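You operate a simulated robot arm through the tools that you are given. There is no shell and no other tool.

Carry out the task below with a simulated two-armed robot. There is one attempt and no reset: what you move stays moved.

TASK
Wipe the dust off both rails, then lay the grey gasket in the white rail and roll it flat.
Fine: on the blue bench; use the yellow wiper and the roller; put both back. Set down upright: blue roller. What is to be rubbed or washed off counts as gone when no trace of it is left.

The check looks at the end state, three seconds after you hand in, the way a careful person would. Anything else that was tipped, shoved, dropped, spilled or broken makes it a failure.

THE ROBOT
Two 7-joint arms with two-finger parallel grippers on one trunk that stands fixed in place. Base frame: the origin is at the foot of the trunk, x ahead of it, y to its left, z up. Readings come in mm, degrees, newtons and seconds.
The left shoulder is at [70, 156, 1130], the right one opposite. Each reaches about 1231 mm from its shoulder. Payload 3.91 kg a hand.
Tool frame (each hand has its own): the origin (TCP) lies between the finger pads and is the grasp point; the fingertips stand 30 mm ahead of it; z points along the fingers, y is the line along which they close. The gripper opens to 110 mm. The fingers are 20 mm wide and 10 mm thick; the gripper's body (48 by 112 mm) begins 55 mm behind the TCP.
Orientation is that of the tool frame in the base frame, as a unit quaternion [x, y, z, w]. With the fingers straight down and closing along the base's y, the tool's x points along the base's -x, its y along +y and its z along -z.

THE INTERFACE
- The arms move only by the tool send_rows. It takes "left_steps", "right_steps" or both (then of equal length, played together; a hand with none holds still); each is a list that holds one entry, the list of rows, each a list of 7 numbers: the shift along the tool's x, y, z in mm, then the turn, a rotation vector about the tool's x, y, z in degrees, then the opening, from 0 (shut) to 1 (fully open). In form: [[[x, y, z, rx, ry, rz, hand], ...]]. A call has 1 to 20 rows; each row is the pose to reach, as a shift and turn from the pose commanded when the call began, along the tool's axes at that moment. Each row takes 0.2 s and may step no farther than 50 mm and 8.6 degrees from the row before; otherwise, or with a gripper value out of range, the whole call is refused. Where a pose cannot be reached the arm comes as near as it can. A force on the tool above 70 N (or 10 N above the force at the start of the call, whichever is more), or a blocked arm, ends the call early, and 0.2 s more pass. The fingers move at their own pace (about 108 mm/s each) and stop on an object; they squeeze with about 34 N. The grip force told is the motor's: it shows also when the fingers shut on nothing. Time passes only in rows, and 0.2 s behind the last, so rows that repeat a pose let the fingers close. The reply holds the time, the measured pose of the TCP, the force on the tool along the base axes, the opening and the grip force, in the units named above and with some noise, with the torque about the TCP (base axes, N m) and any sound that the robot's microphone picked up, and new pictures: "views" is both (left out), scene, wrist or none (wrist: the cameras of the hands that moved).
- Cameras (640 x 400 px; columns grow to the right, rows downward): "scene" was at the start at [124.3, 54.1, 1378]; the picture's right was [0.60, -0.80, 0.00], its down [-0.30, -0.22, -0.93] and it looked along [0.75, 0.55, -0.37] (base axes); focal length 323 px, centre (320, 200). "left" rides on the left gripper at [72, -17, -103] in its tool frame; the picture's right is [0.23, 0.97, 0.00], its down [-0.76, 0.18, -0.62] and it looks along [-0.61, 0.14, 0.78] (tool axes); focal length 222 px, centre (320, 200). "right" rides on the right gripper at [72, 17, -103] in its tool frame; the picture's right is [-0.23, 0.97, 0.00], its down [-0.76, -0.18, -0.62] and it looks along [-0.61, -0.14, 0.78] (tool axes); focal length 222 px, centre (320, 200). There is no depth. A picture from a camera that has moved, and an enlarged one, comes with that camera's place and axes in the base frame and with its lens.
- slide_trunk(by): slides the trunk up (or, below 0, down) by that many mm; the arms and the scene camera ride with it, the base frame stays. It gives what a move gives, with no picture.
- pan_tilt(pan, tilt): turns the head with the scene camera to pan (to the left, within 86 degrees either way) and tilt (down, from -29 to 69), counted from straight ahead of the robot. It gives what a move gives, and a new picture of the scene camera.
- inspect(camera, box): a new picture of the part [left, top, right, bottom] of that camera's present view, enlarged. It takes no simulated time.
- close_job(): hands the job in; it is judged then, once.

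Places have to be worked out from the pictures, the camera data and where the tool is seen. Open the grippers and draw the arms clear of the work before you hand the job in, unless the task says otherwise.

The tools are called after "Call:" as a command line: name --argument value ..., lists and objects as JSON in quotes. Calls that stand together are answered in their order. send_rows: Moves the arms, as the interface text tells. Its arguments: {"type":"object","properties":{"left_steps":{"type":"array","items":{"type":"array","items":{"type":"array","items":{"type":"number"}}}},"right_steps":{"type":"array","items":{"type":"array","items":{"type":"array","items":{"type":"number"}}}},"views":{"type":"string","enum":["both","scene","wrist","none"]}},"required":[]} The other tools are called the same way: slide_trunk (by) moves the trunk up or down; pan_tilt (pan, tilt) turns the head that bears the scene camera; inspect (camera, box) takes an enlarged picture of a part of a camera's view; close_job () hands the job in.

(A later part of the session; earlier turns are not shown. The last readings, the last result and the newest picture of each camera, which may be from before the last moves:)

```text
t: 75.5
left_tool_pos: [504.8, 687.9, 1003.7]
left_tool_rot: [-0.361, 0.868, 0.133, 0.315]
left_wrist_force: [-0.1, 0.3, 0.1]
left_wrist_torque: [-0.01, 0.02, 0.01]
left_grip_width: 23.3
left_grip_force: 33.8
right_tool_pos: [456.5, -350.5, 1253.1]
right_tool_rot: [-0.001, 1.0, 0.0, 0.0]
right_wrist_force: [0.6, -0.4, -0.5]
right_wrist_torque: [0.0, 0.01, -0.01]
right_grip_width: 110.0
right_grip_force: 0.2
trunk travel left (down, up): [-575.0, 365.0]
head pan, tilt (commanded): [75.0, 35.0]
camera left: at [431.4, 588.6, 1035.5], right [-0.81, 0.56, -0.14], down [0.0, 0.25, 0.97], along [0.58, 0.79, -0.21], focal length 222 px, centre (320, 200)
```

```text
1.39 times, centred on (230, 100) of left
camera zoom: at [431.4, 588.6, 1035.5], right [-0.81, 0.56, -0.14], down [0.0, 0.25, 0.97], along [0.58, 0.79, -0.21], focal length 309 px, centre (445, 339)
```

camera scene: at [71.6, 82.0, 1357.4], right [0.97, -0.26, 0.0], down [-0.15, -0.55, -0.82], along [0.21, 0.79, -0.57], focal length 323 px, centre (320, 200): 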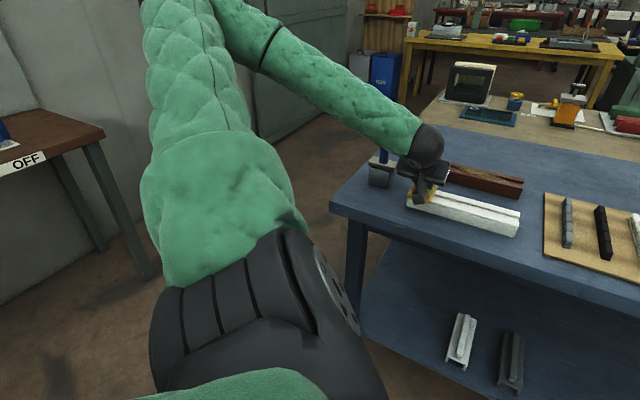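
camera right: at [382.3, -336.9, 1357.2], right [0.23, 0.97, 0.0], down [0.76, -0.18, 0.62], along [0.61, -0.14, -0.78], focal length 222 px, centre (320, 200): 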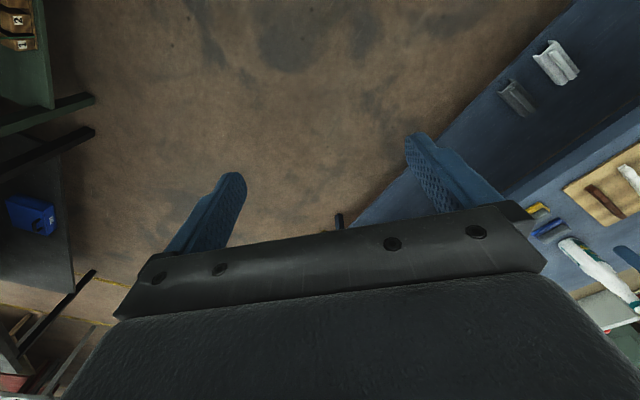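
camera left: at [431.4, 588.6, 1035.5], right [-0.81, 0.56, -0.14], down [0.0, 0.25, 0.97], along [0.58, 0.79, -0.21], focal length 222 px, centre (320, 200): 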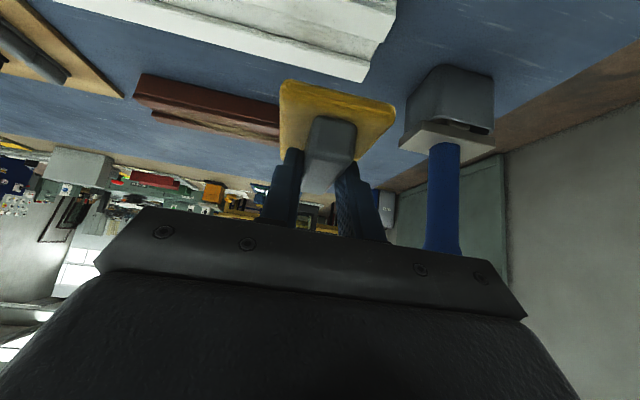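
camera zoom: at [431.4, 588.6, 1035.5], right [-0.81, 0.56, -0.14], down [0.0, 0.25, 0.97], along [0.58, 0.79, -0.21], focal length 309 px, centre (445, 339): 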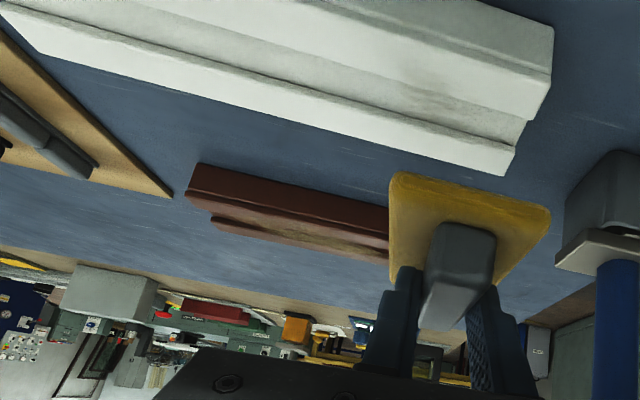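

Nearly clean, but a faint smudge seems to remain near the left part. I zoom in on it.

Call:
inspect --camera "scene" --box '[415, 180, 475, 220]'

Call:
inspect --camera "left" --box '[240, 0, 400, 90]'

Call:
inspect --camera "scene" --box '[465, 190, 525, 240]'

```text
10.00 times, centred on (445, 200) of scene
camera zoom: at [72.7, 83.9, 1357.2], right [0.97, -0.26, 0.0], down [-0.15, -0.55, -0.82], along [0.21, 0.79, -0.57], focal length 3233 px, centre (-930, 200)
```

zoom: 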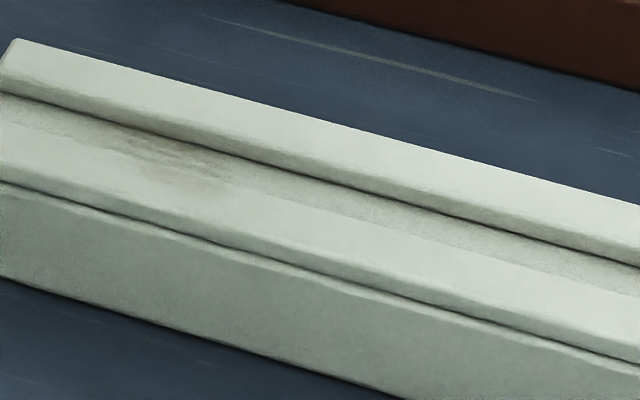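

```text
4.00 times, centred on (320, 45) of left
camera zoom: at [431.4, 588.6, 1035.5], right [-0.81, 0.56, -0.14], down [0.0, 0.25, 0.97], along [0.58, 0.79, -0.21], focal length 888 px, centre (320, 820)
```

zoom: 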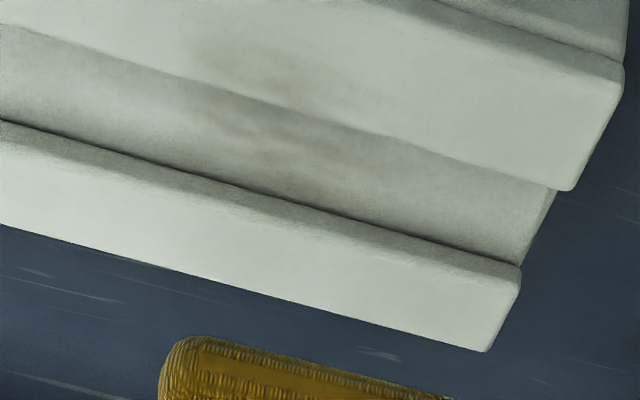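

```text
8.00 times, centred on (495, 215) of scene
camera zoom: at [72.7, 83.9, 1357.2], right [0.97, -0.26, 0.0], down [-0.15, -0.55, -0.82], along [0.21, 0.79, -0.57], focal length 2586 px, centre (-1080, 80)
```

zoom: 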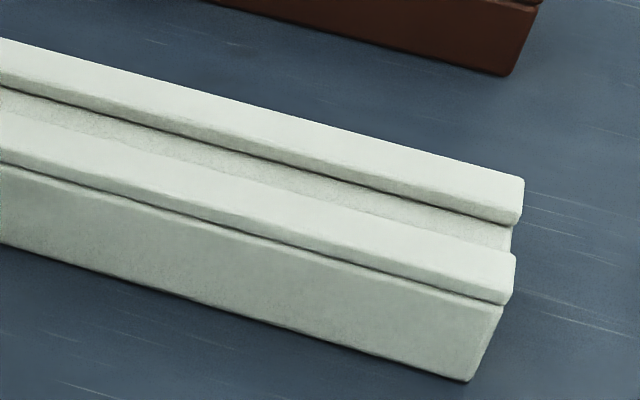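

A faint residue remains around e≈-110. I lower the wiper again and rub back and forth over that part.

Call:
send_rows --left_steps '[[[16, -30, 19.2, 0, 0, 0, 0], [32, -30, 38.3, 0, 0, 0, 0], [44, -30, 52.5, 0, 0, 0, 0], [48.2, -30, 57.5, 0, 0, 0, 0], [48.2, -20, 57.5, 0, 0, 0, 0], [48.2, -10, 57.5, 0, 0, 0, 0], [48.2, 0, 57.5, 0, 0, 0, 0], [48.2, -12, 57.5, 0, 0, 0, 0], [48.2, -24, 57.5, 0, 0, 0, 0], [48.2, -36, 57.5, 0, 0, 0, 0], [48.2, -48, 57.5, 0, 0, 0, 0], [48.2, -60, 57.5, 0, 0, 0, 0], [48.2, -48, 57.5, 0, 0, 0, 0], [48.2, -36, 57.5, 0, 0, 0, 0], [48.2, -24, 57.5, 0, 0, 0, 0], [48.2, -12, 57.5, 0, 0, 0, 0], [48.2, 0, 57.5, 0, 0, 0, 0], [48.2, -12, 57.5, 0, 0, 0, 0], [48.2, -24, 57.5, 0, 0, 0, 0], [48.2, -36, 57.5, 0, 0, 0, 0]]]' --views "none"

Call:
send_rows --left_steps '[[[0, -12, 0, 0, 0, 0, 0], [0, -24, 0, 0, 0, 0, 0], [0, -36, 0, 0, 0, 0, 0], [0, -48, 0, 0, 0, 0, 0], [0, -60, 0, 0, 0, 0, 0], [0, -72, 0, 0, 0, 0, 0], [0, -84, 0, 0, 0, 0, 0], [0, -96, 0, 0, 0, 0, 0], [0, -108, 0, 0, 0, 0, 0], [0, -120, 0, 0, 0, 0, 0], [0, -132, 0, 0, 0, 0, 0], [0, -144, 0, 0, 0, 0, 0]]]' --views "both"

Call:
inspect --camera "scene" --box '[410, 170, 490, 220]'

```text
t: 79.7
left_tool_pos: [527.5, 663.4, 932.2]
left_tool_rot: [-0.362, 0.867, 0.133, 0.316]
left_wrist_force: [-3.5, 5.2, 13.8]
left_wrist_torque: [0.19, -0.09, 0.07]
left_grip_width: 23.1
left_grip_force: 33.7
right_tool_pos: [455.5, -351.9, 1253.8]
right_tool_rot: [-0.001, 1.0, 0.0, 0.001]
right_wrist_force: [-0.8, 0.5, -0.1]
right_wrist_torque: [0.0, -0.01, -0.03]
right_grip_width: 109.7
right_grip_force: 0.1
trunk travel left (down, up): [-575.0, 365.0]
head pan, tilt (commanded): [75.0, 35.0]
```

```text
t: 82.3
left_tool_pos: [632.4, 561.1, 930.9]
left_tool_rot: [-0.361, 0.867, 0.133, 0.316]
left_wrist_force: [-3.8, 3.5, 16.2]
left_wrist_torque: [0.05, -0.12, 0.06]
left_grip_width: 22.9
left_grip_force: 33.8
right_tool_pos: [454.8, -351.4, 1254.0]
right_tool_rot: [-0.001, 1.0, 0.0, 0.0]
right_wrist_force: [-0.1, -0.1, -0.1]
right_wrist_torque: [-0.02, -0.03, 0.0]
right_grip_width: 109.8
right_grip_force: 0.0
trunk travel left (down, up): [-575.0, 365.0]
head pan, tilt (commanded): [75.0, 35.0]
camera scene: at [71.0, 82.9, 1357.4], right [0.97, -0.26, 0.0], down [-0.15, -0.55, -0.82], along [0.21, 0.79, -0.57], focal length 323 px, centre (320, 200)
camera left: at [559.0, 461.8, 963.1], right [-0.81, 0.56, -0.14], down [0.0, 0.25, 0.97], along [0.58, 0.79, -0.21], focal length 222 px, centre (320, 200)
```

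scene: 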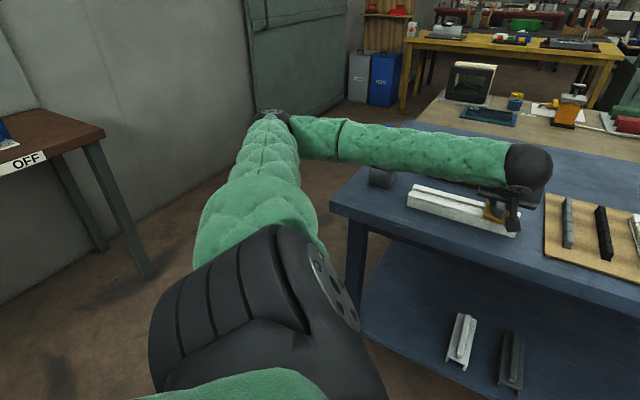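
left: 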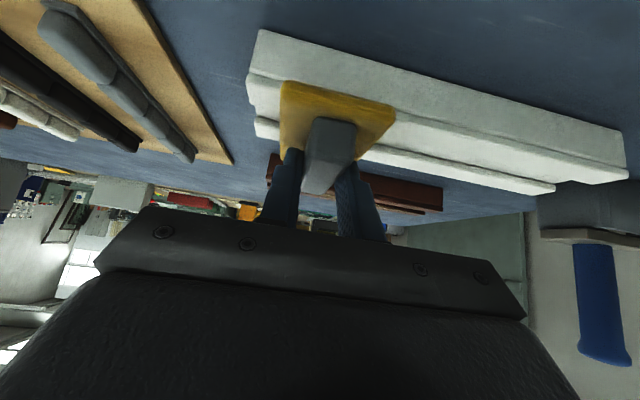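

```text
8.00 times, centred on (450, 195) of scene
camera zoom: at [71.0, 82.9, 1357.4], right [0.97, -0.26, 0.0], down [-0.15, -0.55, -0.82], along [0.21, 0.79, -0.57], focal length 2586 px, centre (-720, 240)
```

zoom: 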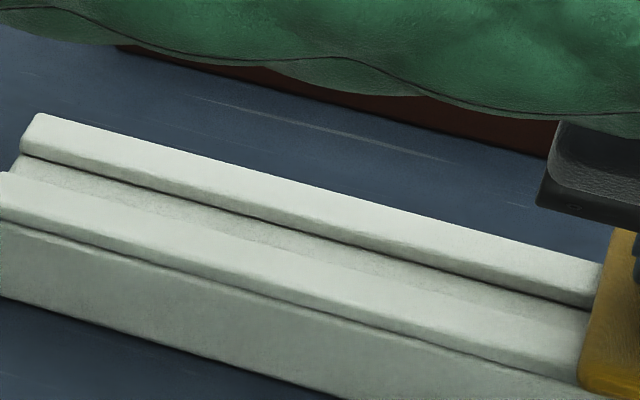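

The white rail is clean. I make one short stroke at its right end, then lift and carry the wiper over to the brown rail (top centre about n≈1040).

Call:
send_rows --left_steps '[[[0, -8, 0, 0, 0, 0, 0], [0, -16, 0, 0, 0, 0, 0], [0, -6, 0, 0, 0, 0, 0], [0, 5, 0, 0, 0, 0, 0], [0, 16, 0, 0, 0, 0, 0], [-12.9, 16, -15.3, 0, 0, 0, 0], [-25.7, 16, -30.6, 0, 0, 0, 0], [-38.6, 16, -46, 0, 0, 0, 0], [-73, 6, -17.2, 0, 0, 0, 0], [-107, -4, 11.6, 0, 0, 0, 0], [-141, -12, 40.3, 0, 0, 0, 0], [-175.7, -15, 69.1, 0, 0, 0, 0], [-175.7, -15, 69.1, 0, 0, 0, 0]]]' --views "both"

Call:
inspect --camera "scene" --box '[400, 120, 550, 250]'

Call:
inspect --camera "left" --box '[200, 0, 640, 200]'

```text
t: 85.1
left_tool_pos: [769.2, 676.5, 990.3]
left_tool_rot: [-0.361, 0.867, 0.133, 0.316]
left_wrist_force: [-0.7, -0.2, -0.4]
left_wrist_torque: [-0.02, -0.02, 0.0]
left_grip_width: 23.1
left_grip_force: 34.1
right_tool_pos: [454.4, -351.7, 1254.3]
right_tool_rot: [0.0, 1.0, 0.0, 0.0]
right_wrist_force: [0.2, -0.4, 0.9]
right_wrist_torque: [0.0, 0.01, -0.01]
right_grip_width: 110.0
right_grip_force: 0.1
trunk travel left (down, up): [-575.0, 365.0]
head pan, tilt (commanded): [75.0, 35.0]
camera scene: at [71.6, 83.2, 1357.4], right [0.97, -0.26, 0.0], down [-0.15, -0.55, -0.82], along [0.21, 0.79, -0.57], focal length 323 px, centre (320, 200)
camera left: at [696.0, 576.2, 1022.5], right [-0.81, 0.56, -0.14], down [0.0, 0.25, 0.97], along [0.58, 0.79, -0.21], focal length 222 px, centre (320, 200)
```

scene: 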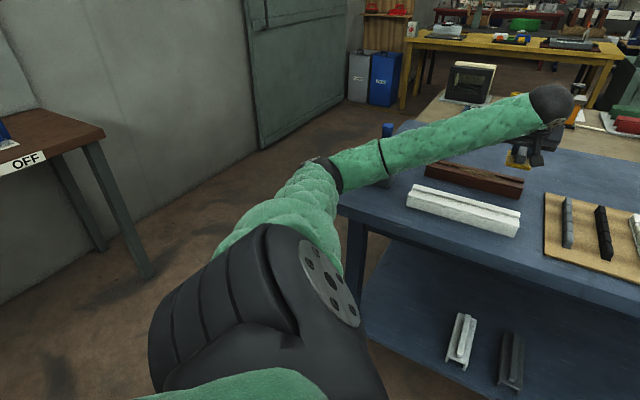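
left: 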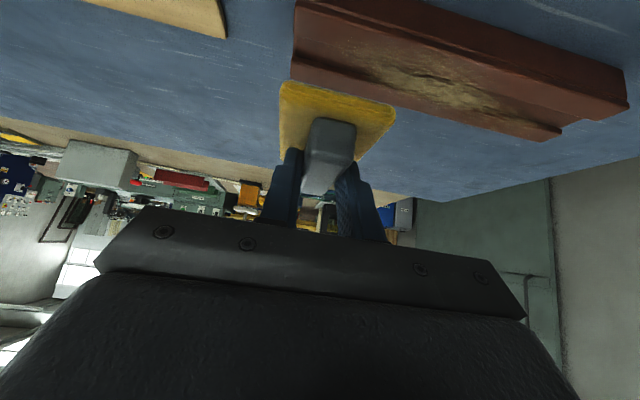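

```text
3.08 times, centred on (475, 185) of scene
camera zoom: at [71.6, 83.2, 1357.4], right [0.97, -0.26, 0.0], down [-0.15, -0.55, -0.82], along [0.21, 0.79, -0.57], focal length 995 px, centre (-157, 246)
```

zoom: 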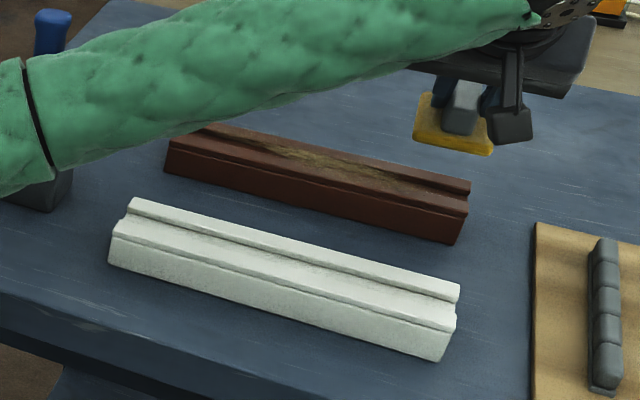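

```text
1.45 times, centred on (420, 100) of left
camera zoom: at [696.0, 576.2, 1022.5], right [-0.81, 0.56, -0.14], down [0.0, 0.25, 0.97], along [0.58, 0.79, -0.21], focal length 323 px, centre (174, 346)
```

zoom: 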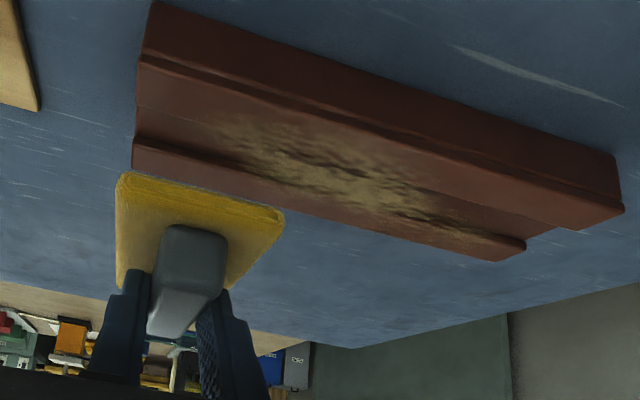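

The brown rail's top spans n≈1011–1072 and the wiper is at n≈1038, e≈66. I lower it toward the rail in stages.

Call:
send_rows --left_steps '[[[12.9, 0, 15.3, 0, 0, 0, 0], [25.7, 0, 30.6, 0, 0, 0, 0], [33.4, 0, 39.8, 0, 0, 0, 0], [35.4, 0, 42.1, 0, 0, 0, 0], [35.4, 0, 42.1, 0, 0, 0, 0]]]' --views "none"

Call:
send_rows --left_steps '[[[1, 0, 1.15, 0, 0, 0, 0], [1.9, 0, 2.3, 0, 0, 0, 0], [1.9, 0, 2.3, 0, 0, 0, 0]]]' --views "wrist"

```text
t: 86.3
left_tool_pos: [770.8, 677.6, 934.0]
left_tool_rot: [-0.362, 0.867, 0.132, 0.315]
left_wrist_force: [-0.3, -0.1, -1.3]
left_wrist_torque: [0.04, -0.01, 0.0]
left_grip_width: 23.1
left_grip_force: 33.8
right_tool_pos: [455.8, -350.0, 1253.4]
right_tool_rot: [-0.001, 1.0, 0.0, -0.001]
right_wrist_force: [-0.4, 0.7, 0.8]
right_wrist_torque: [-0.01, 0.0, -0.02]
right_grip_width: 109.9
right_grip_force: 0.0
trunk travel left (down, up): [-575.0, 365.0]
head pan, tilt (commanded): [75.0, 35.0]
```

```text
t: 87.1
left_tool_pos: [769.9, 678.0, 930.7]
left_tool_rot: [-0.362, 0.867, 0.133, 0.315]
left_wrist_force: [0.1, 0.5, -1.0]
left_wrist_torque: [0.0, 0.02, -0.03]
left_grip_width: 23.0
left_grip_force: 33.5
right_tool_pos: [455.5, -351.4, 1253.1]
right_tool_rot: [0.0, 1.0, 0.0, -0.001]
right_wrist_force: [-0.5, -0.2, -0.9]
right_wrist_torque: [0.03, 0.0, 0.03]
right_grip_width: 110.1
right_grip_force: 0.0
trunk travel left (down, up): [-575.0, 365.0]
head pan, tilt (commanded): [75.0, 35.0]
camera left: at [696.2, 577.9, 963.8], right [-0.81, 0.56, -0.14], down [0.0, 0.25, 0.97], along [0.58, 0.79, -0.21], focal length 222 px, centre (320, 200)
```

left: 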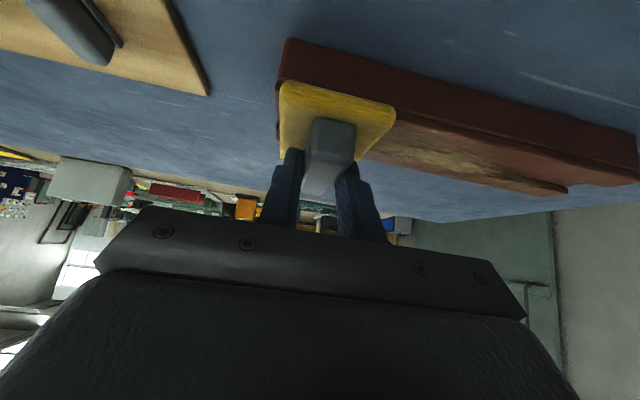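

No contact yet; I keep lowering in 2–3 mm steps.

Call:
send_rows --left_steps '[[[0.65, 0, 0.8, 0, 0, 0, 0], [1.3, 0, 1.5, 0, 0, 0, 0], [1.3, 0, 1.5, 0, 0, 0, 0]]]' --views "none"

Call:
send_rows --left_steps '[[[0.65, 0, 0.8, 0, 0, 0, 0], [1.3, 0, 1.5, 0, 0, 0, 0], [1.3, 0, 1.5, 0, 0, 0, 0]]]' --views "none"

Call:
send_rows --left_steps '[[[0.65, 0, 0.8, 0, 0, 0, 0], [1.3, 0, 1.5, 0, 0, 0, 0], [1.3, 0, 1.5, 0, 0, 0, 0]]]' --views "none"

```text
t: 87.9
left_tool_pos: [769.5, 677.8, 931.1]
left_tool_rot: [-0.361, 0.867, 0.133, 0.317]
left_wrist_force: [1.7, 0.2, 6.8]
left_wrist_torque: [-0.02, -0.08, 0.0]
left_grip_width: 23.3
left_grip_force: 34.2
right_tool_pos: [455.7, -352.4, 1253.2]
right_tool_rot: [-0.002, 1.0, 0.0, -0.001]
right_wrist_force: [-0.5, 0.5, 0.6]
right_wrist_torque: [0.0, -0.03, -0.01]
right_grip_width: 110.0
right_grip_force: 0.0
trunk travel left (down, up): [-575.0, 365.0]
head pan, tilt (commanded): [75.0, 35.0]
```

```text
t: 88.7
left_tool_pos: [768.3, 678.3, 930.5]
left_tool_rot: [-0.362, 0.866, 0.133, 0.317]
left_wrist_force: [7.6, 6.3, 22.8]
left_wrist_torque: [0.23, -0.33, 0.07]
left_grip_width: 23.3
left_grip_force: 34.3
right_tool_pos: [454.2, -352.1, 1253.6]
right_tool_rot: [-0.001, 1.0, -0.001, 0.0]
right_wrist_force: [0.5, 0.5, -0.4]
right_wrist_torque: [-0.01, -0.02, 0.03]
right_grip_width: 110.0
right_grip_force: 0.0
trunk travel left (down, up): [-575.0, 365.0]
head pan, tilt (commanded): [75.0, 35.0]
```

```text
t: 89.5
left_tool_pos: [767.6, 676.8, 931.5]
left_tool_rot: [-0.362, 0.866, 0.134, 0.317]
left_wrist_force: [13.1, 8.7, 40.2]
left_wrist_torque: [0.33, -0.44, 0.0]
left_grip_width: 22.7
left_grip_force: 34.0
right_tool_pos: [453.9, -353.9, 1253.1]
right_tool_rot: [0.0, 1.0, 0.001, 0.0]
right_wrist_force: [0.3, -0.4, -0.9]
right_wrist_torque: [0.02, 0.02, 0.01]
right_grip_width: 110.0
right_grip_force: 0.0
trunk travel left (down, up): [-575.0, 365.0]
head pan, tilt (commanded): [75.0, 35.0]
```

Contact made, a bit firm at 40 N. I ease up 2.3 mm and stroke slowly leftward along the brown rail.

Call:
send_rows --left_steps '[[[-1.5, 0, -1.8, 0, 0, 0, 0], [-1.5, 8, -1.8, 0, 0, 0, 0], [-1.5, 17, -1.8, 0, 0, 0, 0], [-1.5, 26, -1.8, 0, 0, 0, 0], [-1.5, 35, -1.8, 0, 0, 0, 0], [-1.5, 44, -1.8, 0, 0, 0, 0], [-1.5, 53, -1.8, 0, 0, 0, 0], [-1.5, 62, -1.8, 0, 0, 0, 0], [-1.5, 71, -1.8, 0, 0, 0, 0], [-1.5, 80, -1.8, 0, 0, 0, 0], [-1.5, 90, -1.8, 0, 0, 0, 0]]]' --views "both"

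Call:
inspect --camera "left" --box '[100, 0, 540, 220]'

```text
t: 91.9
left_tool_pos: [704.6, 737.9, 930.0]
left_tool_rot: [-0.36, 0.868, 0.134, 0.316]
left_wrist_force: [4.2, -5.5, 19.3]
left_wrist_torque: [-0.05, -0.06, -0.03]
left_grip_width: 22.8
left_grip_force: 34.1
right_tool_pos: [455.2, -352.9, 1254.4]
right_tool_rot: [0.0, 1.0, 0.001, 0.001]
right_wrist_force: [-0.1, -0.2, 0.2]
right_wrist_torque: [-0.02, 0.05, -0.01]
right_grip_width: 110.0
right_grip_force: 0.0
trunk travel left (down, up): [-575.0, 365.0]
head pan, tilt (commanded): [75.0, 35.0]
camera scene: at [71.2, 81.9, 1357.4], right [0.97, -0.26, 0.0], down [-0.15, -0.55, -0.82], along [0.21, 0.79, -0.57], focal length 323 px, centre (320, 200)
camera left: at [630.8, 639.9, 962.3], right [-0.81, 0.56, -0.14], down [0.0, 0.25, 0.97], along [0.58, 0.79, -0.21], focal length 222 px, centre (320, 200)
```

scene: 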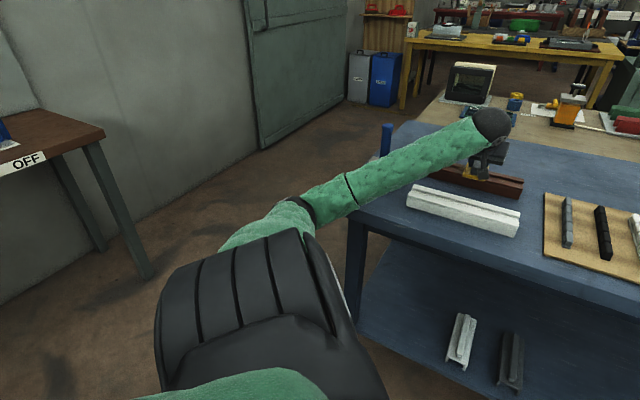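
left: 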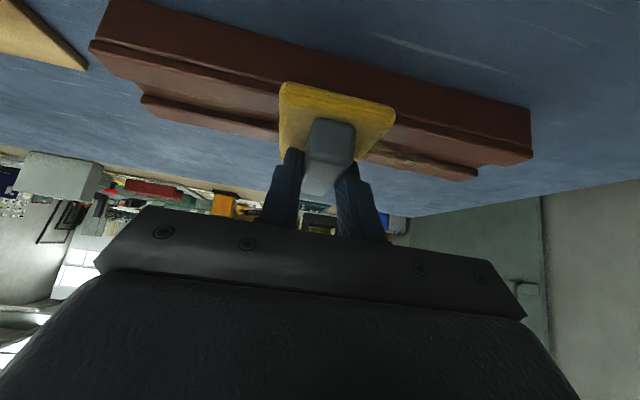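

```text
1.45 times, centred on (320, 110) of left
camera zoom: at [630.8, 639.9, 962.3], right [-0.81, 0.56, -0.14], down [0.0, 0.25, 0.97], along [0.58, 0.79, -0.21], focal length 323 px, centre (320, 331)
```

zoom: 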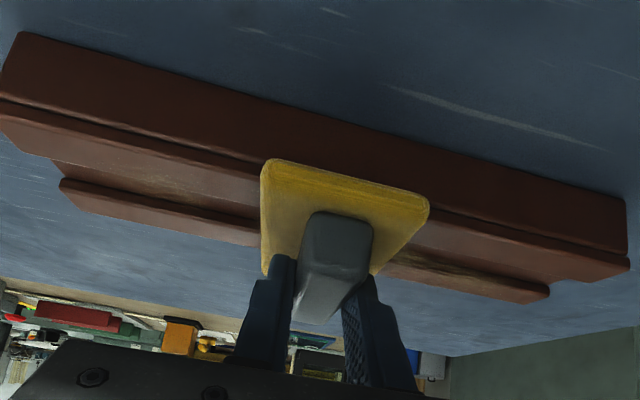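

Brown rail is cleaning too. I continue leftward to e≈-115.

Call:
send_rows --left_steps '[[[0, 9, 0, 0, 0, 0, 0], [0, 18, 0, 0, 0, 0, 0], [0, 27, 0, 0, 0, 0, 0], [0, 36, 0, 0, 0, 0, 0], [0, 45, 0, 0, 0, 0, 0], [0, 54, 0, 0, 0, 0, 0], [0, 63, 0, 0, 0, 0, 0], [0, 72, 0, 0, 0, 0, 0], [0, 82, 0, 0, 0, 0, 0], [0, 92, 0, 0, 0, 0, 0]]]' --views "both"

Call:
inspect --camera "scene" --box '[360, 110, 540, 220]'

```text
t: 94.1
left_tool_pos: [639.3, 805.2, 930.2]
left_tool_rot: [-0.361, 0.867, 0.134, 0.316]
left_wrist_force: [2.8, -3.8, 12.7]
left_wrist_torque: [-0.08, -0.13, -0.06]
left_grip_width: 23.3
left_grip_force: 34.0
right_tool_pos: [454.5, -352.7, 1253.0]
right_tool_rot: [0.0, 1.0, 0.0, 0.0]
right_wrist_force: [0.4, 0.4, -0.7]
right_wrist_torque: [0.02, -0.02, -0.02]
right_grip_width: 110.2
right_grip_force: 0.0
trunk travel left (down, up): [-575.0, 365.0]
head pan, tilt (commanded): [75.0, 35.0]
camera scene: at [71.7, 82.3, 1357.4], right [0.97, -0.26, 0.0], down [-0.15, -0.55, -0.82], along [0.21, 0.79, -0.57], focal length 323 px, centre (320, 200)
camera left: at [565.7, 706.1, 962.2], right [-0.81, 0.56, -0.14], down [0.0, 0.25, 0.97], along [0.58, 0.79, -0.21], focal length 222 px, centre (320, 200)
```

scene: 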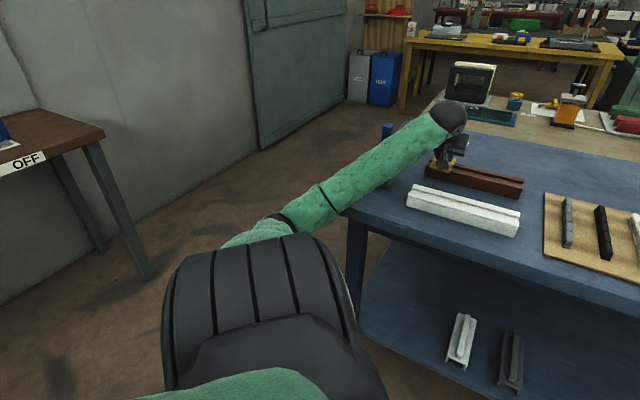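
left: 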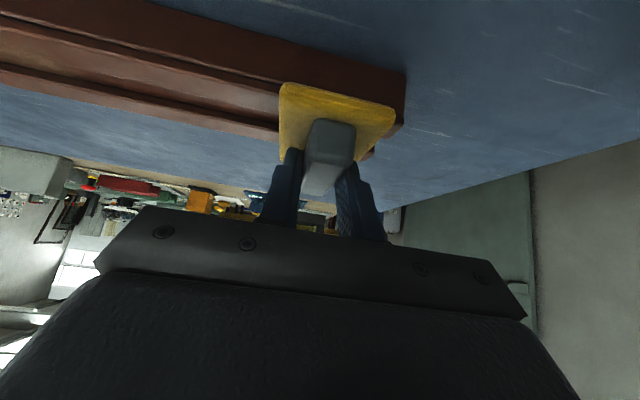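

```text
3.56 times, centred on (450, 165) of scene
camera zoom: at [71.7, 82.3, 1357.4], right [0.97, -0.26, 0.0], down [-0.15, -0.55, -0.82], along [0.21, 0.79, -0.57], focal length 1150 px, centre (-142, 324)
```

zoom: 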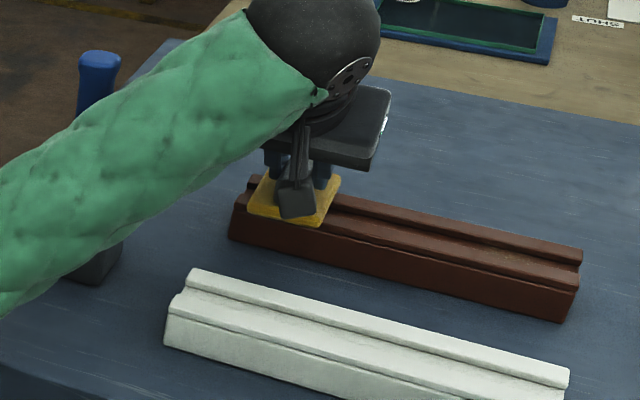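

Good. I rub back and forth at the left end and then make a full return stroke to the right.

Call:
send_rows --left_steps '[[[0, 8, 0, 0, 0, 0, 0], [0, -2, 0, 0, 0, 0, 0], [0, -13, 0, 0, 0, 0, 0], [0, -24, 0, 0, 0, 0, 0], [0, -35, 0, 0, 0, 0, 0], [0, -24, 0, 0, 0, 0, 0], [0, -13, 0, 0, 0, 0, 0], [0, -2, 0, 0, 0, 0, 0], [0, 8, 0, 0, 0, 0, 0], [0, -3, 0, 0, 0, 0, 0], [0, -14, 0, 0, 0, 0, 0], [0, -25, 0, 0, 0, 0, 0], [0, -36, 0, 0, 0, 0, 0], [0, -47, 0, 0, 0, 0, 0], [0, -58, 0, 0, 0, 0, 0], [0, -69, 0, 0, 0, 0, 0], [0, -80, 0, 0, 0, 0, 0], [0, -91, 0, 0, 0, 0, 0], [0, -102, 0, 0, 0, 0, 0]]]' --views "none"

Call:
send_rows --left_steps '[[[0, -10, 0, 0, 0, 0, 0], [0, -21, 0, 0, 0, 0, 0], [0, -32, 0, 0, 0, 0, 0], [0, -43, 0, 0, 0, 0, 0], [0, -54, 0, 0, 0, 0, 0], [0, -65, 0, 0, 0, 0, 0], [0, -76, 0, 0, 0, 0, 0], [0, -87, 0, 0, 0, 0, 0], [0, -76, 0, 0, 0, 0, 0], [0, -65, 0, 0, 0, 0, 0], [0, -54, 0, 0, 0, 0, 0], [0, -65, 0, 0, 0, 0, 0], [0, -76, 0, 0, 0, 0, 0], [0, -87, 0, 0, 0, 0, 0]]]' --views "both"

Call:
inspect --camera "scene" --box '[400, 130, 540, 250]'

```text
t: 98.3
left_tool_pos: [701.8, 726.4, 942.9]
left_tool_rot: [-0.36, 0.865, 0.136, 0.322]
left_wrist_force: [-8.8, 3.2, 4.5]
left_wrist_torque: [-0.34, -0.35, -0.47]
left_grip_width: 23.2
left_grip_force: 33.9
right_tool_pos: [439.0, -364.6, 1256.0]
right_tool_rot: [0.003, 1.0, 0.003, 0.003]
right_wrist_force: [0.4, 0.0, 0.0]
right_wrist_torque: [-0.01, 0.04, 0.0]
right_grip_width: 109.7
right_grip_force: 0.2
trunk travel left (down, up): [-575.0, 365.0]
head pan, tilt (commanded): [75.0, 35.0]
stopped in row 19 (left hand): the arm was blocked; the commanded pose is now the measured one
```

```text
t: 98.6
left_tool_pos: [746.2, 685.4, 936.7]
left_tool_rot: [-0.341, 0.873, 0.131, 0.323]
left_wrist_force: [-6.1, 3.0, 0.6]
left_wrist_torque: [-0.17, -0.3, -0.32]
left_grip_width: 23.1
left_grip_force: 34.3
right_tool_pos: [434.4, -385.5, 1261.7]
right_tool_rot: [0.014, 1.0, 0.009, 0.014]
right_wrist_force: [1.5, 2.6, 1.3]
right_wrist_torque: [-0.21, 0.1, 0.02]
right_grip_width: 109.9
right_grip_force: 0.0
trunk travel left (down, up): [-575.0, 365.0]
head pan, tilt (commanded): [75.0, 35.0]
stopped in row 1 (right hand): the arm was blocked; the commanded pose is now the measured one
camera scene: at [4.0, 97.3, 1358.5], right [0.99, -0.13, 0.01], down [-0.07, -0.57, -0.82], along [0.11, 0.81, -0.57], focal length 323 px, centre (320, 200)
camera left: at [667.9, 588.4, 968.1], right [-0.79, 0.6, -0.14], down [0.01, 0.24, 0.97], along [0.61, 0.77, -0.19], focal length 222 px, centre (320, 200)
```

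scene: 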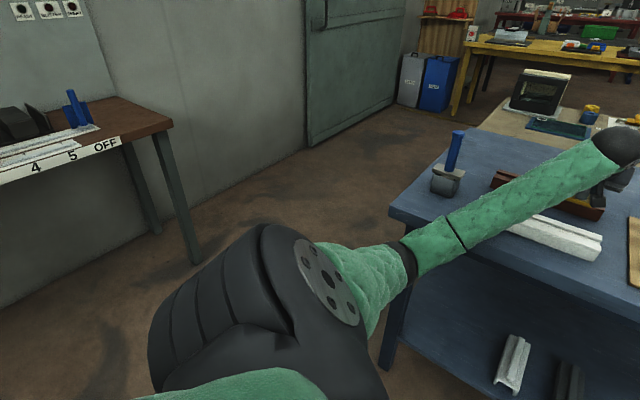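
left: 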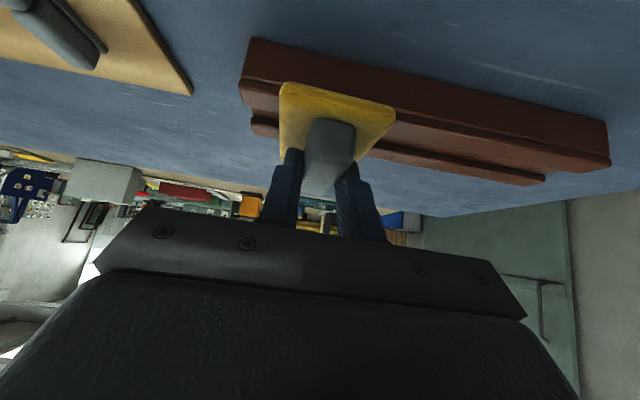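

```text
3.33 times, centred on (470, 190) of scene
camera zoom: at [4.0, 97.3, 1358.5], right [0.99, -0.13, 0.01], down [-0.07, -0.57, -0.82], along [0.11, 0.81, -0.57], focal length 1078 px, centre (-180, 233)
```

zoom: 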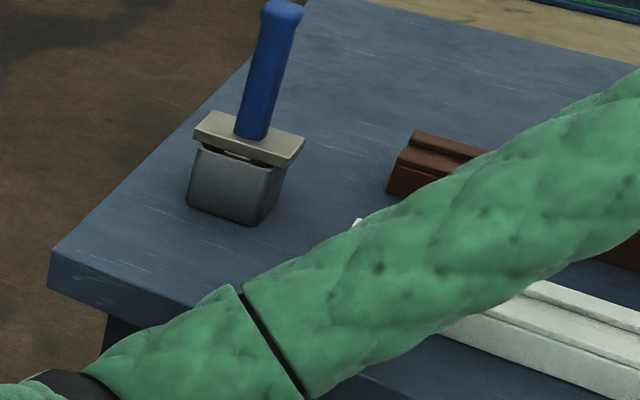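

Something jolted: the arm reported "blocked" and the whole robot swayed. I hold still for a moment and look at the state before anything else.

Call:
send_rows --left_steps '[[[0, 0, 0, 0, 0, 0, 0], [0, 0, 0, 0, 0, 0, 0]]]' --views "both"

```text
t: 98.9
left_tool_pos: [909.7, 540.8, 959.0]
left_tool_rot: [-0.268, 0.895, 0.108, 0.341]
left_wrist_force: [-2.3, -0.2, -2.0]
left_wrist_torque: [0.07, -0.1, 0.0]
left_grip_width: 23.1
left_grip_force: 34.4
right_tool_pos: [463.4, -437.1, 1255.9]
right_tool_rot: [0.092, 0.993, 0.058, 0.044]
right_wrist_force: [1.4, -2.2, 0.0]
right_wrist_torque: [0.17, 0.03, -0.01]
right_grip_width: 109.8
right_grip_force: 0.1
trunk travel left (down, up): [-575.0, 365.0]
head pan, tilt (commanded): [75.0, 35.0]
stopped in row 1 (left hand): the arm was blocked; the commanded pose is now the measured one
camera scene: at [31.5, 105.4, 1363.3], right [0.99, -0.15, 0.01], down [-0.08, -0.55, -0.83], along [0.13, 0.82, -0.56], focal length 323 px, centre (320, 200)
camera left: at [817.7, 457.3, 986.8], right [-0.68, 0.72, -0.14], down [0.03, 0.22, 0.97], along [0.73, 0.66, -0.18], focal length 222 px, centre (320, 200)
```

scene: 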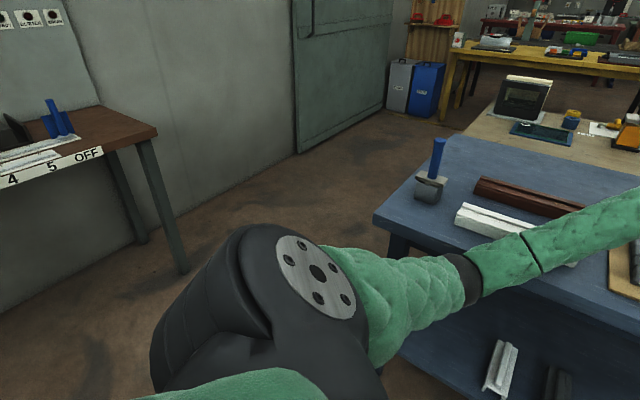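
left: 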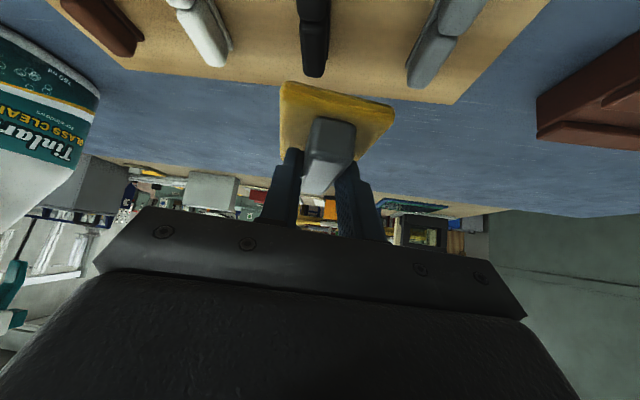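

The hand is still swinging toward the right. I hold again to let it come to rest.

Call:
send_rows --left_steps '[[[0, 0, 0, 0, 0, 0, 0]]]' --views "both"

```text
t: 99.3
left_tool_pos: [1019.3, 346.1, 928.0]
left_tool_rot: [-0.195, 0.918, 0.078, 0.337]
left_wrist_force: [21.1, 0.7, -29.3]
left_wrist_torque: [0.65, -0.1, 0.47]
left_grip_width: 23.2
left_grip_force: 34.3
right_tool_pos: [447.9, -521.6, 1242.2]
right_tool_rot: [0.17, 0.981, 0.075, 0.061]
right_wrist_force: [4.5, -0.9, -2.0]
right_wrist_torque: [0.06, 0.36, 0.04]
right_grip_width: 110.1
right_grip_force: 0.0
trunk travel left (down, up): [-575.0, 365.0]
head pan, tilt (commanded): [75.0, 35.0]
stopped in row 1 (left hand): the arm was blocked; the commanded pose is now the measured one
camera scene: at [69.5, 88.1, 1353.3], right [0.97, -0.25, -0.01], down [-0.14, -0.55, -0.82], along [0.2, 0.8, -0.57], focal length 323 px, centre (320, 200)
camera left: at [915.3, 280.4, 959.0], right [-0.56, 0.82, -0.14], down [0.09, 0.22, 0.97], along [0.82, 0.53, -0.2], focal length 222 px, centre (320, 200)
```

scene: 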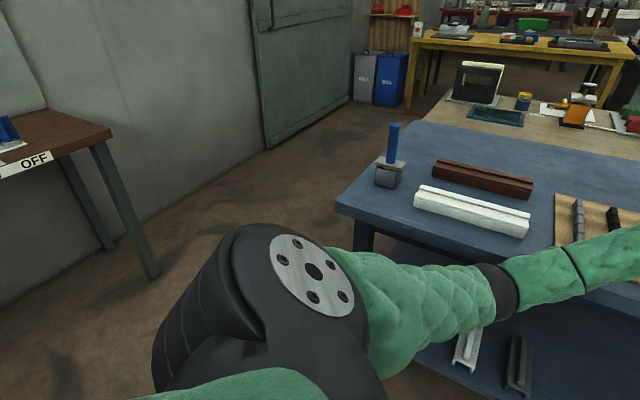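
left: 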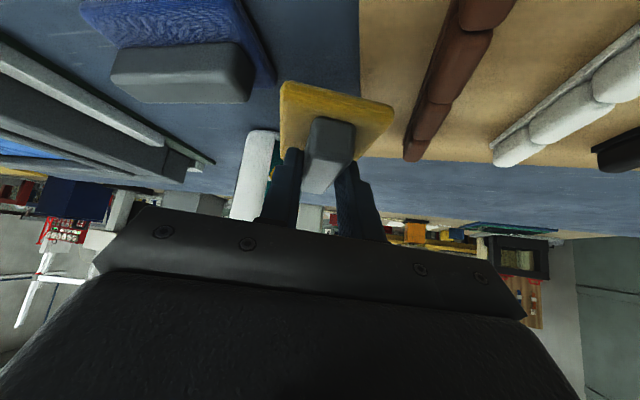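

It's swinging toward the blue wiper. I command it upward at once to clear the objects while it slows down.

Call:
send_rows --left_steps '[[[-29.2, 0.5, -34.2, 0, 0, 0, 0], [-58, 1, -68, 0, 0, 0, 0], [-58, 1, -68, 0, 0, 0, 0]]]' --views "both"

```text
t: 100.1
left_tool_pos: [976.4, 422.8, 1020.0]
left_tool_rot: [-0.225, 0.911, 0.088, 0.335]
left_wrist_force: [0.2, -0.2, 0.3]
left_wrist_torque: [-0.06, 0.0, -0.03]
left_grip_width: 23.1
left_grip_force: 33.7
right_tool_pos: [434.5, -502.3, 1254.7]
right_tool_rot: [0.142, 0.988, 0.045, 0.042]
right_wrist_force: [0.0, 0.7, -0.7]
right_wrist_torque: [0.02, -0.01, -0.02]
right_grip_width: 110.0
right_grip_force: 0.0
trunk travel left (down, up): [-575.0, 365.0]
head pan, tilt (commanded): [75.0, 35.0]
camera scene: at [71.5, 82.2, 1357.0], right [0.97, -0.26, 0.0], down [-0.15, -0.55, -0.82], along [0.21, 0.79, -0.57], focal length 323 px, centre (320, 200)
camera left: at [875.9, 349.9, 1050.9], right [-0.61, 0.78, -0.14], down [0.07, 0.23, 0.97], along [0.79, 0.58, -0.2], focal length 222 px, centre (320, 200)
```

scene: 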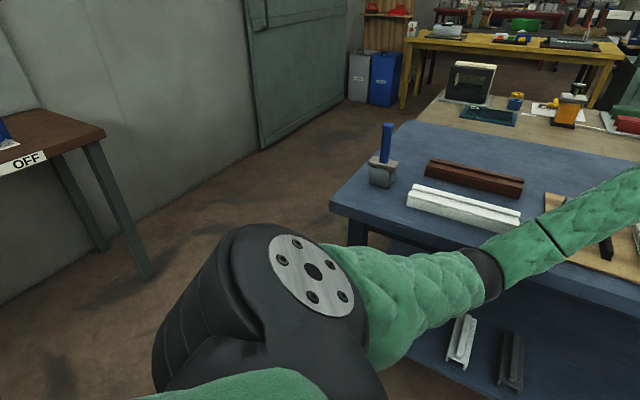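
left: 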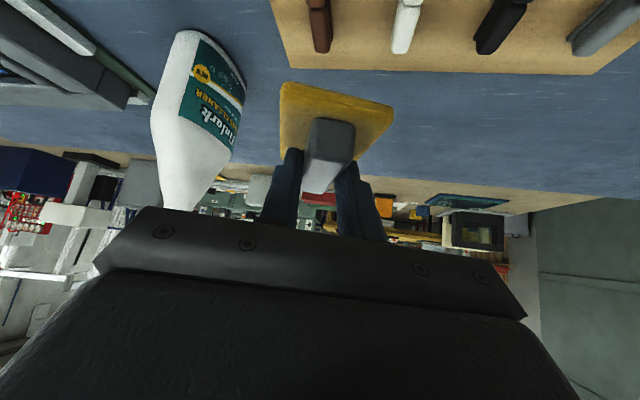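

It has settled; the robot's frame is back in place and the wiper is still held. I check the bench objects for any disturbance.

Call:
pan_tilt --pan 25 --tilt 35

Call:
inspect --camera "scene" --box '[300, 60, 500, 190]'

Call:
inspect --camera "scene" --box '[100, 80, 300, 240]'

```text
t: 101.2
left_tool_pos: [977.1, 424.3, 1019.7]
left_tool_rot: [-0.225, 0.911, 0.088, 0.335]
left_wrist_force: [-0.4, 0.7, -2.1]
left_wrist_torque: [-0.03, 0.02, -0.01]
left_grip_width: 23.3
left_grip_force: 34.3
right_tool_pos: [437.5, -501.3, 1254.9]
right_tool_rot: [0.142, 0.988, 0.045, 0.042]
right_wrist_force: [-0.2, -0.1, -0.6]
right_wrist_torque: [0.0, -0.01, 0.01]
right_grip_width: 110.2
right_grip_force: 0.0
trunk travel left (down, up): [-575.0, 365.0]
head pan, tilt (commanded): [25.0, 35.0]
camera scene: at [129.7, 35.6, 1357.2], right [0.42, -0.91, 0.0], down [-0.52, -0.24, -0.82], along [0.74, 0.35, -0.57], focal length 323 px, centre (320, 200)
```

scene: 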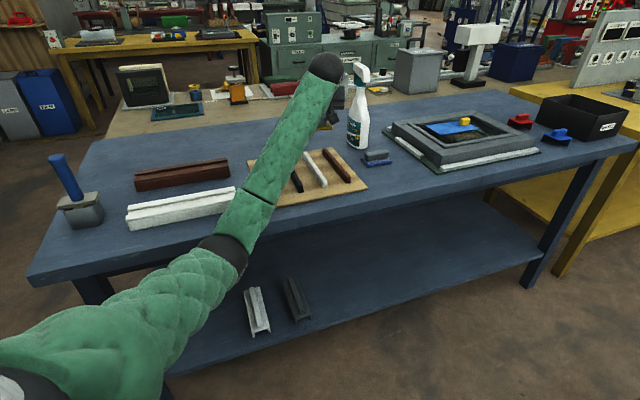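

```text
3.08 times, centred on (400, 125) of scene
camera zoom: at [129.7, 35.6, 1357.2], right [0.42, -0.91, 0.0], down [-0.52, -0.24, -0.82], along [0.74, 0.35, -0.57], focal length 995 px, centre (74, 431)
```

zoom: 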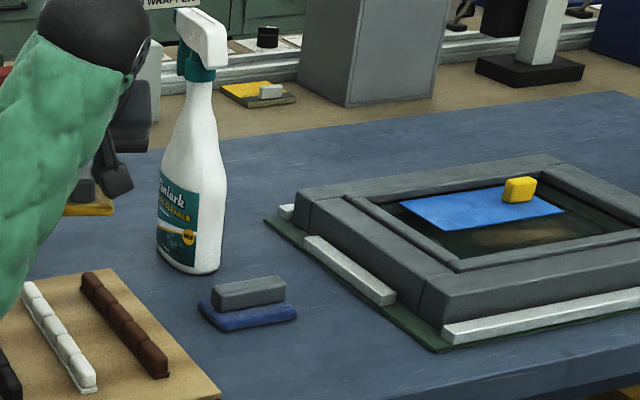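

```text
2.50 times, centred on (200, 160) of scene
camera zoom: at [129.7, 35.6, 1357.2], right [0.42, -0.91, 0.0], down [-0.52, -0.24, -0.82], along [0.74, 0.35, -0.57], focal length 808 px, centre (620, 300)
```

zoom: 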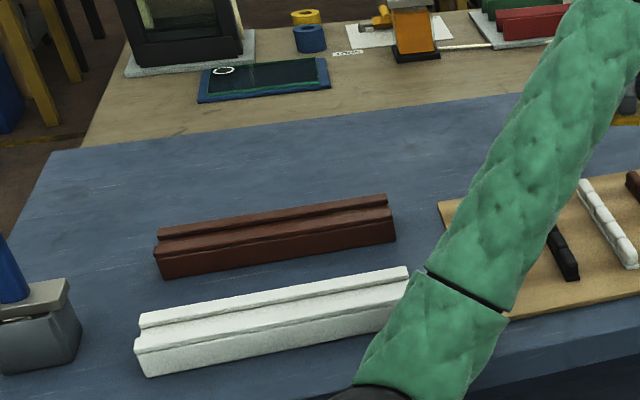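

The bottle, blue wiper, tray and roller look unmoved. Let me see whether the brown rail is already clean.

Call:
inspect --camera "scene" --box '[130, 150, 190, 195]'

Call:
inspect --camera "scene" --box '[175, 150, 235, 195]'

Call:
inspect --camera "scene" --box '[120, 180, 240, 240]'

```text
8.89 times, centred on (160, 172) of scene
camera zoom: at [129.7, 35.6, 1357.2], right [0.42, -0.91, 0.0], down [-0.52, -0.24, -0.82], along [0.74, 0.35, -0.57], focal length 2874 px, centre (1742, 444)
```

zoom: 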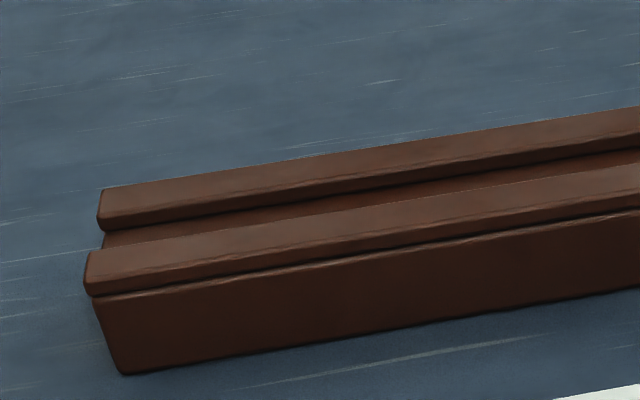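

```text
8.89 times, centred on (205, 172) of scene
camera zoom: at [129.7, 35.6, 1357.2], right [0.42, -0.91, 0.0], down [-0.52, -0.24, -0.82], along [0.74, 0.35, -0.57], focal length 2874 px, centre (1342, 444)
```

zoom: 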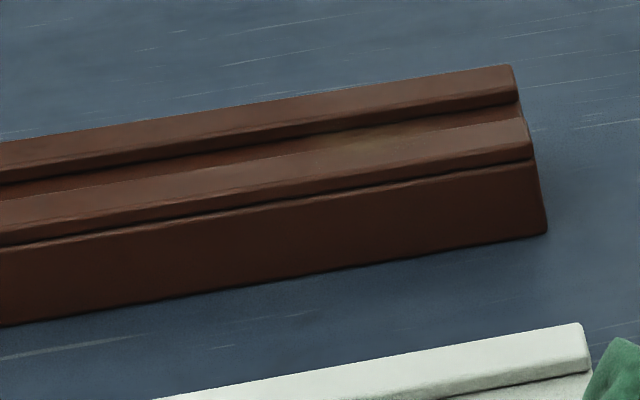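

```text
5.33 times, centred on (180, 210) of scene
camera zoom: at [129.7, 35.6, 1357.2], right [0.42, -0.91, 0.0], down [-0.52, -0.24, -0.82], along [0.74, 0.35, -0.57], focal length 1724 px, centre (1067, 147)
```

zoom: 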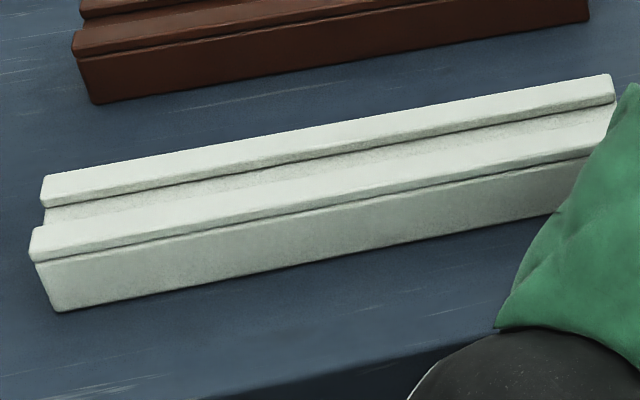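

Only a faint trace remains on the brown rail near e≈30–60; the white rail is clean. To give the elbow more room I raise the trunk 200 mm, then bring the wiper back toward the brown rail's right half in stages, watching for any lean.

Call:
slide_trunk --by 200

Call:
send_rows --left_steps '[[[13.3, 33.9, 4.8, -1.1, 0.1, -1.3, 0], [26.6, 67.8, 9.7, -2.1, 0.1, -2.7, 0], [39.9, 101.8, 14.5, -3.2, 0.2, -4, 0], [53.2, 135.7, 19.4, -4.2, 0.2, -5.4, 0], [66.6, 169.6, 24.2, -5.3, 0.3, -6.7, 0]]]' --views "scene"

```text
t: 103.4
left_tool_pos: [976.1, 424.9, 1219.6]
left_tool_rot: [-0.225, 0.911, 0.088, 0.335]
left_wrist_force: [-0.5, -0.4, -0.5]
left_wrist_torque: [-0.02, 0.01, -0.04]
left_grip_width: 22.9
left_grip_force: 34.2
right_tool_pos: [437.6, -500.9, 1454.3]
right_tool_rot: [0.142, 0.988, 0.045, 0.041]
right_wrist_force: [-0.1, -0.1, -0.3]
right_wrist_torque: [0.0, -0.03, 0.02]
right_grip_width: 110.0
right_grip_force: 0.0
trunk travel left (down, up): [-775.0, 165.0]
head pan, tilt (commanded): [25.0, 35.0]
```

```text
t: 104.6
left_tool_pos: [866.2, 558.2, 1159.9]
left_tool_rot: [-0.292, 0.892, 0.109, 0.328]
left_wrist_force: [0.3, 0.7, -0.6]
left_wrist_torque: [-0.01, 0.0, 0.02]
left_grip_width: 23.1
left_grip_force: 34.0
right_tool_pos: [436.2, -500.0, 1456.2]
right_tool_rot: [0.141, 0.988, 0.044, 0.043]
right_wrist_force: [-0.6, 0.1, 0.4]
right_wrist_torque: [-0.04, 0.03, 0.01]
right_grip_width: 109.9
right_grip_force: 0.1
trunk travel left (down, up): [-775.0, 165.0]
head pan, tilt (commanded): [25.0, 35.0]
camera scene: at [129.2, 36.2, 1557.3], right [0.42, -0.91, 0.0], down [-0.52, -0.24, -0.82], along [0.74, 0.35, -0.57], focal length 323 px, centre (320, 200)
```

scene: 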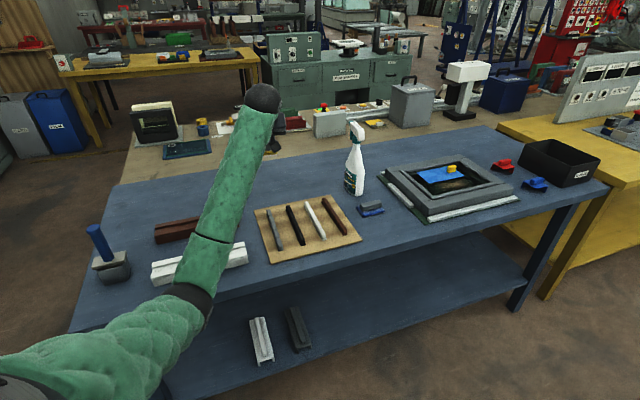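

No lean. I continue to the point above the brown rail's right half.

Call:
send_rows --left_steps '[[[9.3, 34.7, 8, -1.1, 0, -1.3, 0], [18.7, 69.3, 15.9, -2.2, 0, -2.6, 0], [28, 104, 23.9, -3.3, 0, -3.9, 0], [37.4, 138.6, 31.8, -4.4, 0, -5.2, 0], [46.7, 173.3, 39.8, -5.5, 0, -6.5, 0], [46.7, 173.3, 39.8, -5.5, 0, -6.5, 0]]]' --views "scene"

```text
t: 106.0
left_tool_pos: [756.5, 690.4, 1096.8]
left_tool_rot: [-0.359, 0.867, 0.134, 0.318]
left_wrist_force: [0.0, 0.0, 0.1]
left_wrist_torque: [0.0, 0.05, -0.03]
left_grip_width: 23.4
left_grip_force: 34.2
right_tool_pos: [437.5, -501.9, 1454.8]
right_tool_rot: [0.141, 0.988, 0.045, 0.042]
right_wrist_force: [0.2, -0.3, -0.4]
right_wrist_torque: [0.02, 0.0, 0.01]
right_grip_width: 110.2
right_grip_force: 0.1
trunk travel left (down, up): [-775.0, 165.0]
head pan, tilt (commanded): [25.0, 35.0]
camera scene: at [129.9, 35.1, 1557.2], right [0.42, -0.91, 0.0], down [-0.52, -0.24, -0.82], along [0.74, 0.35, -0.57], focal length 323 px, centre (320, 200)
```

scene: 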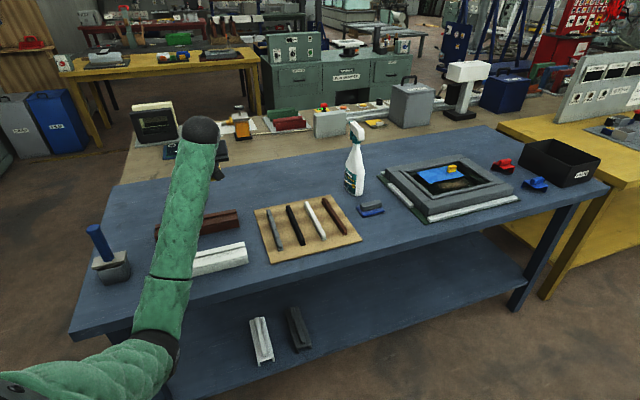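

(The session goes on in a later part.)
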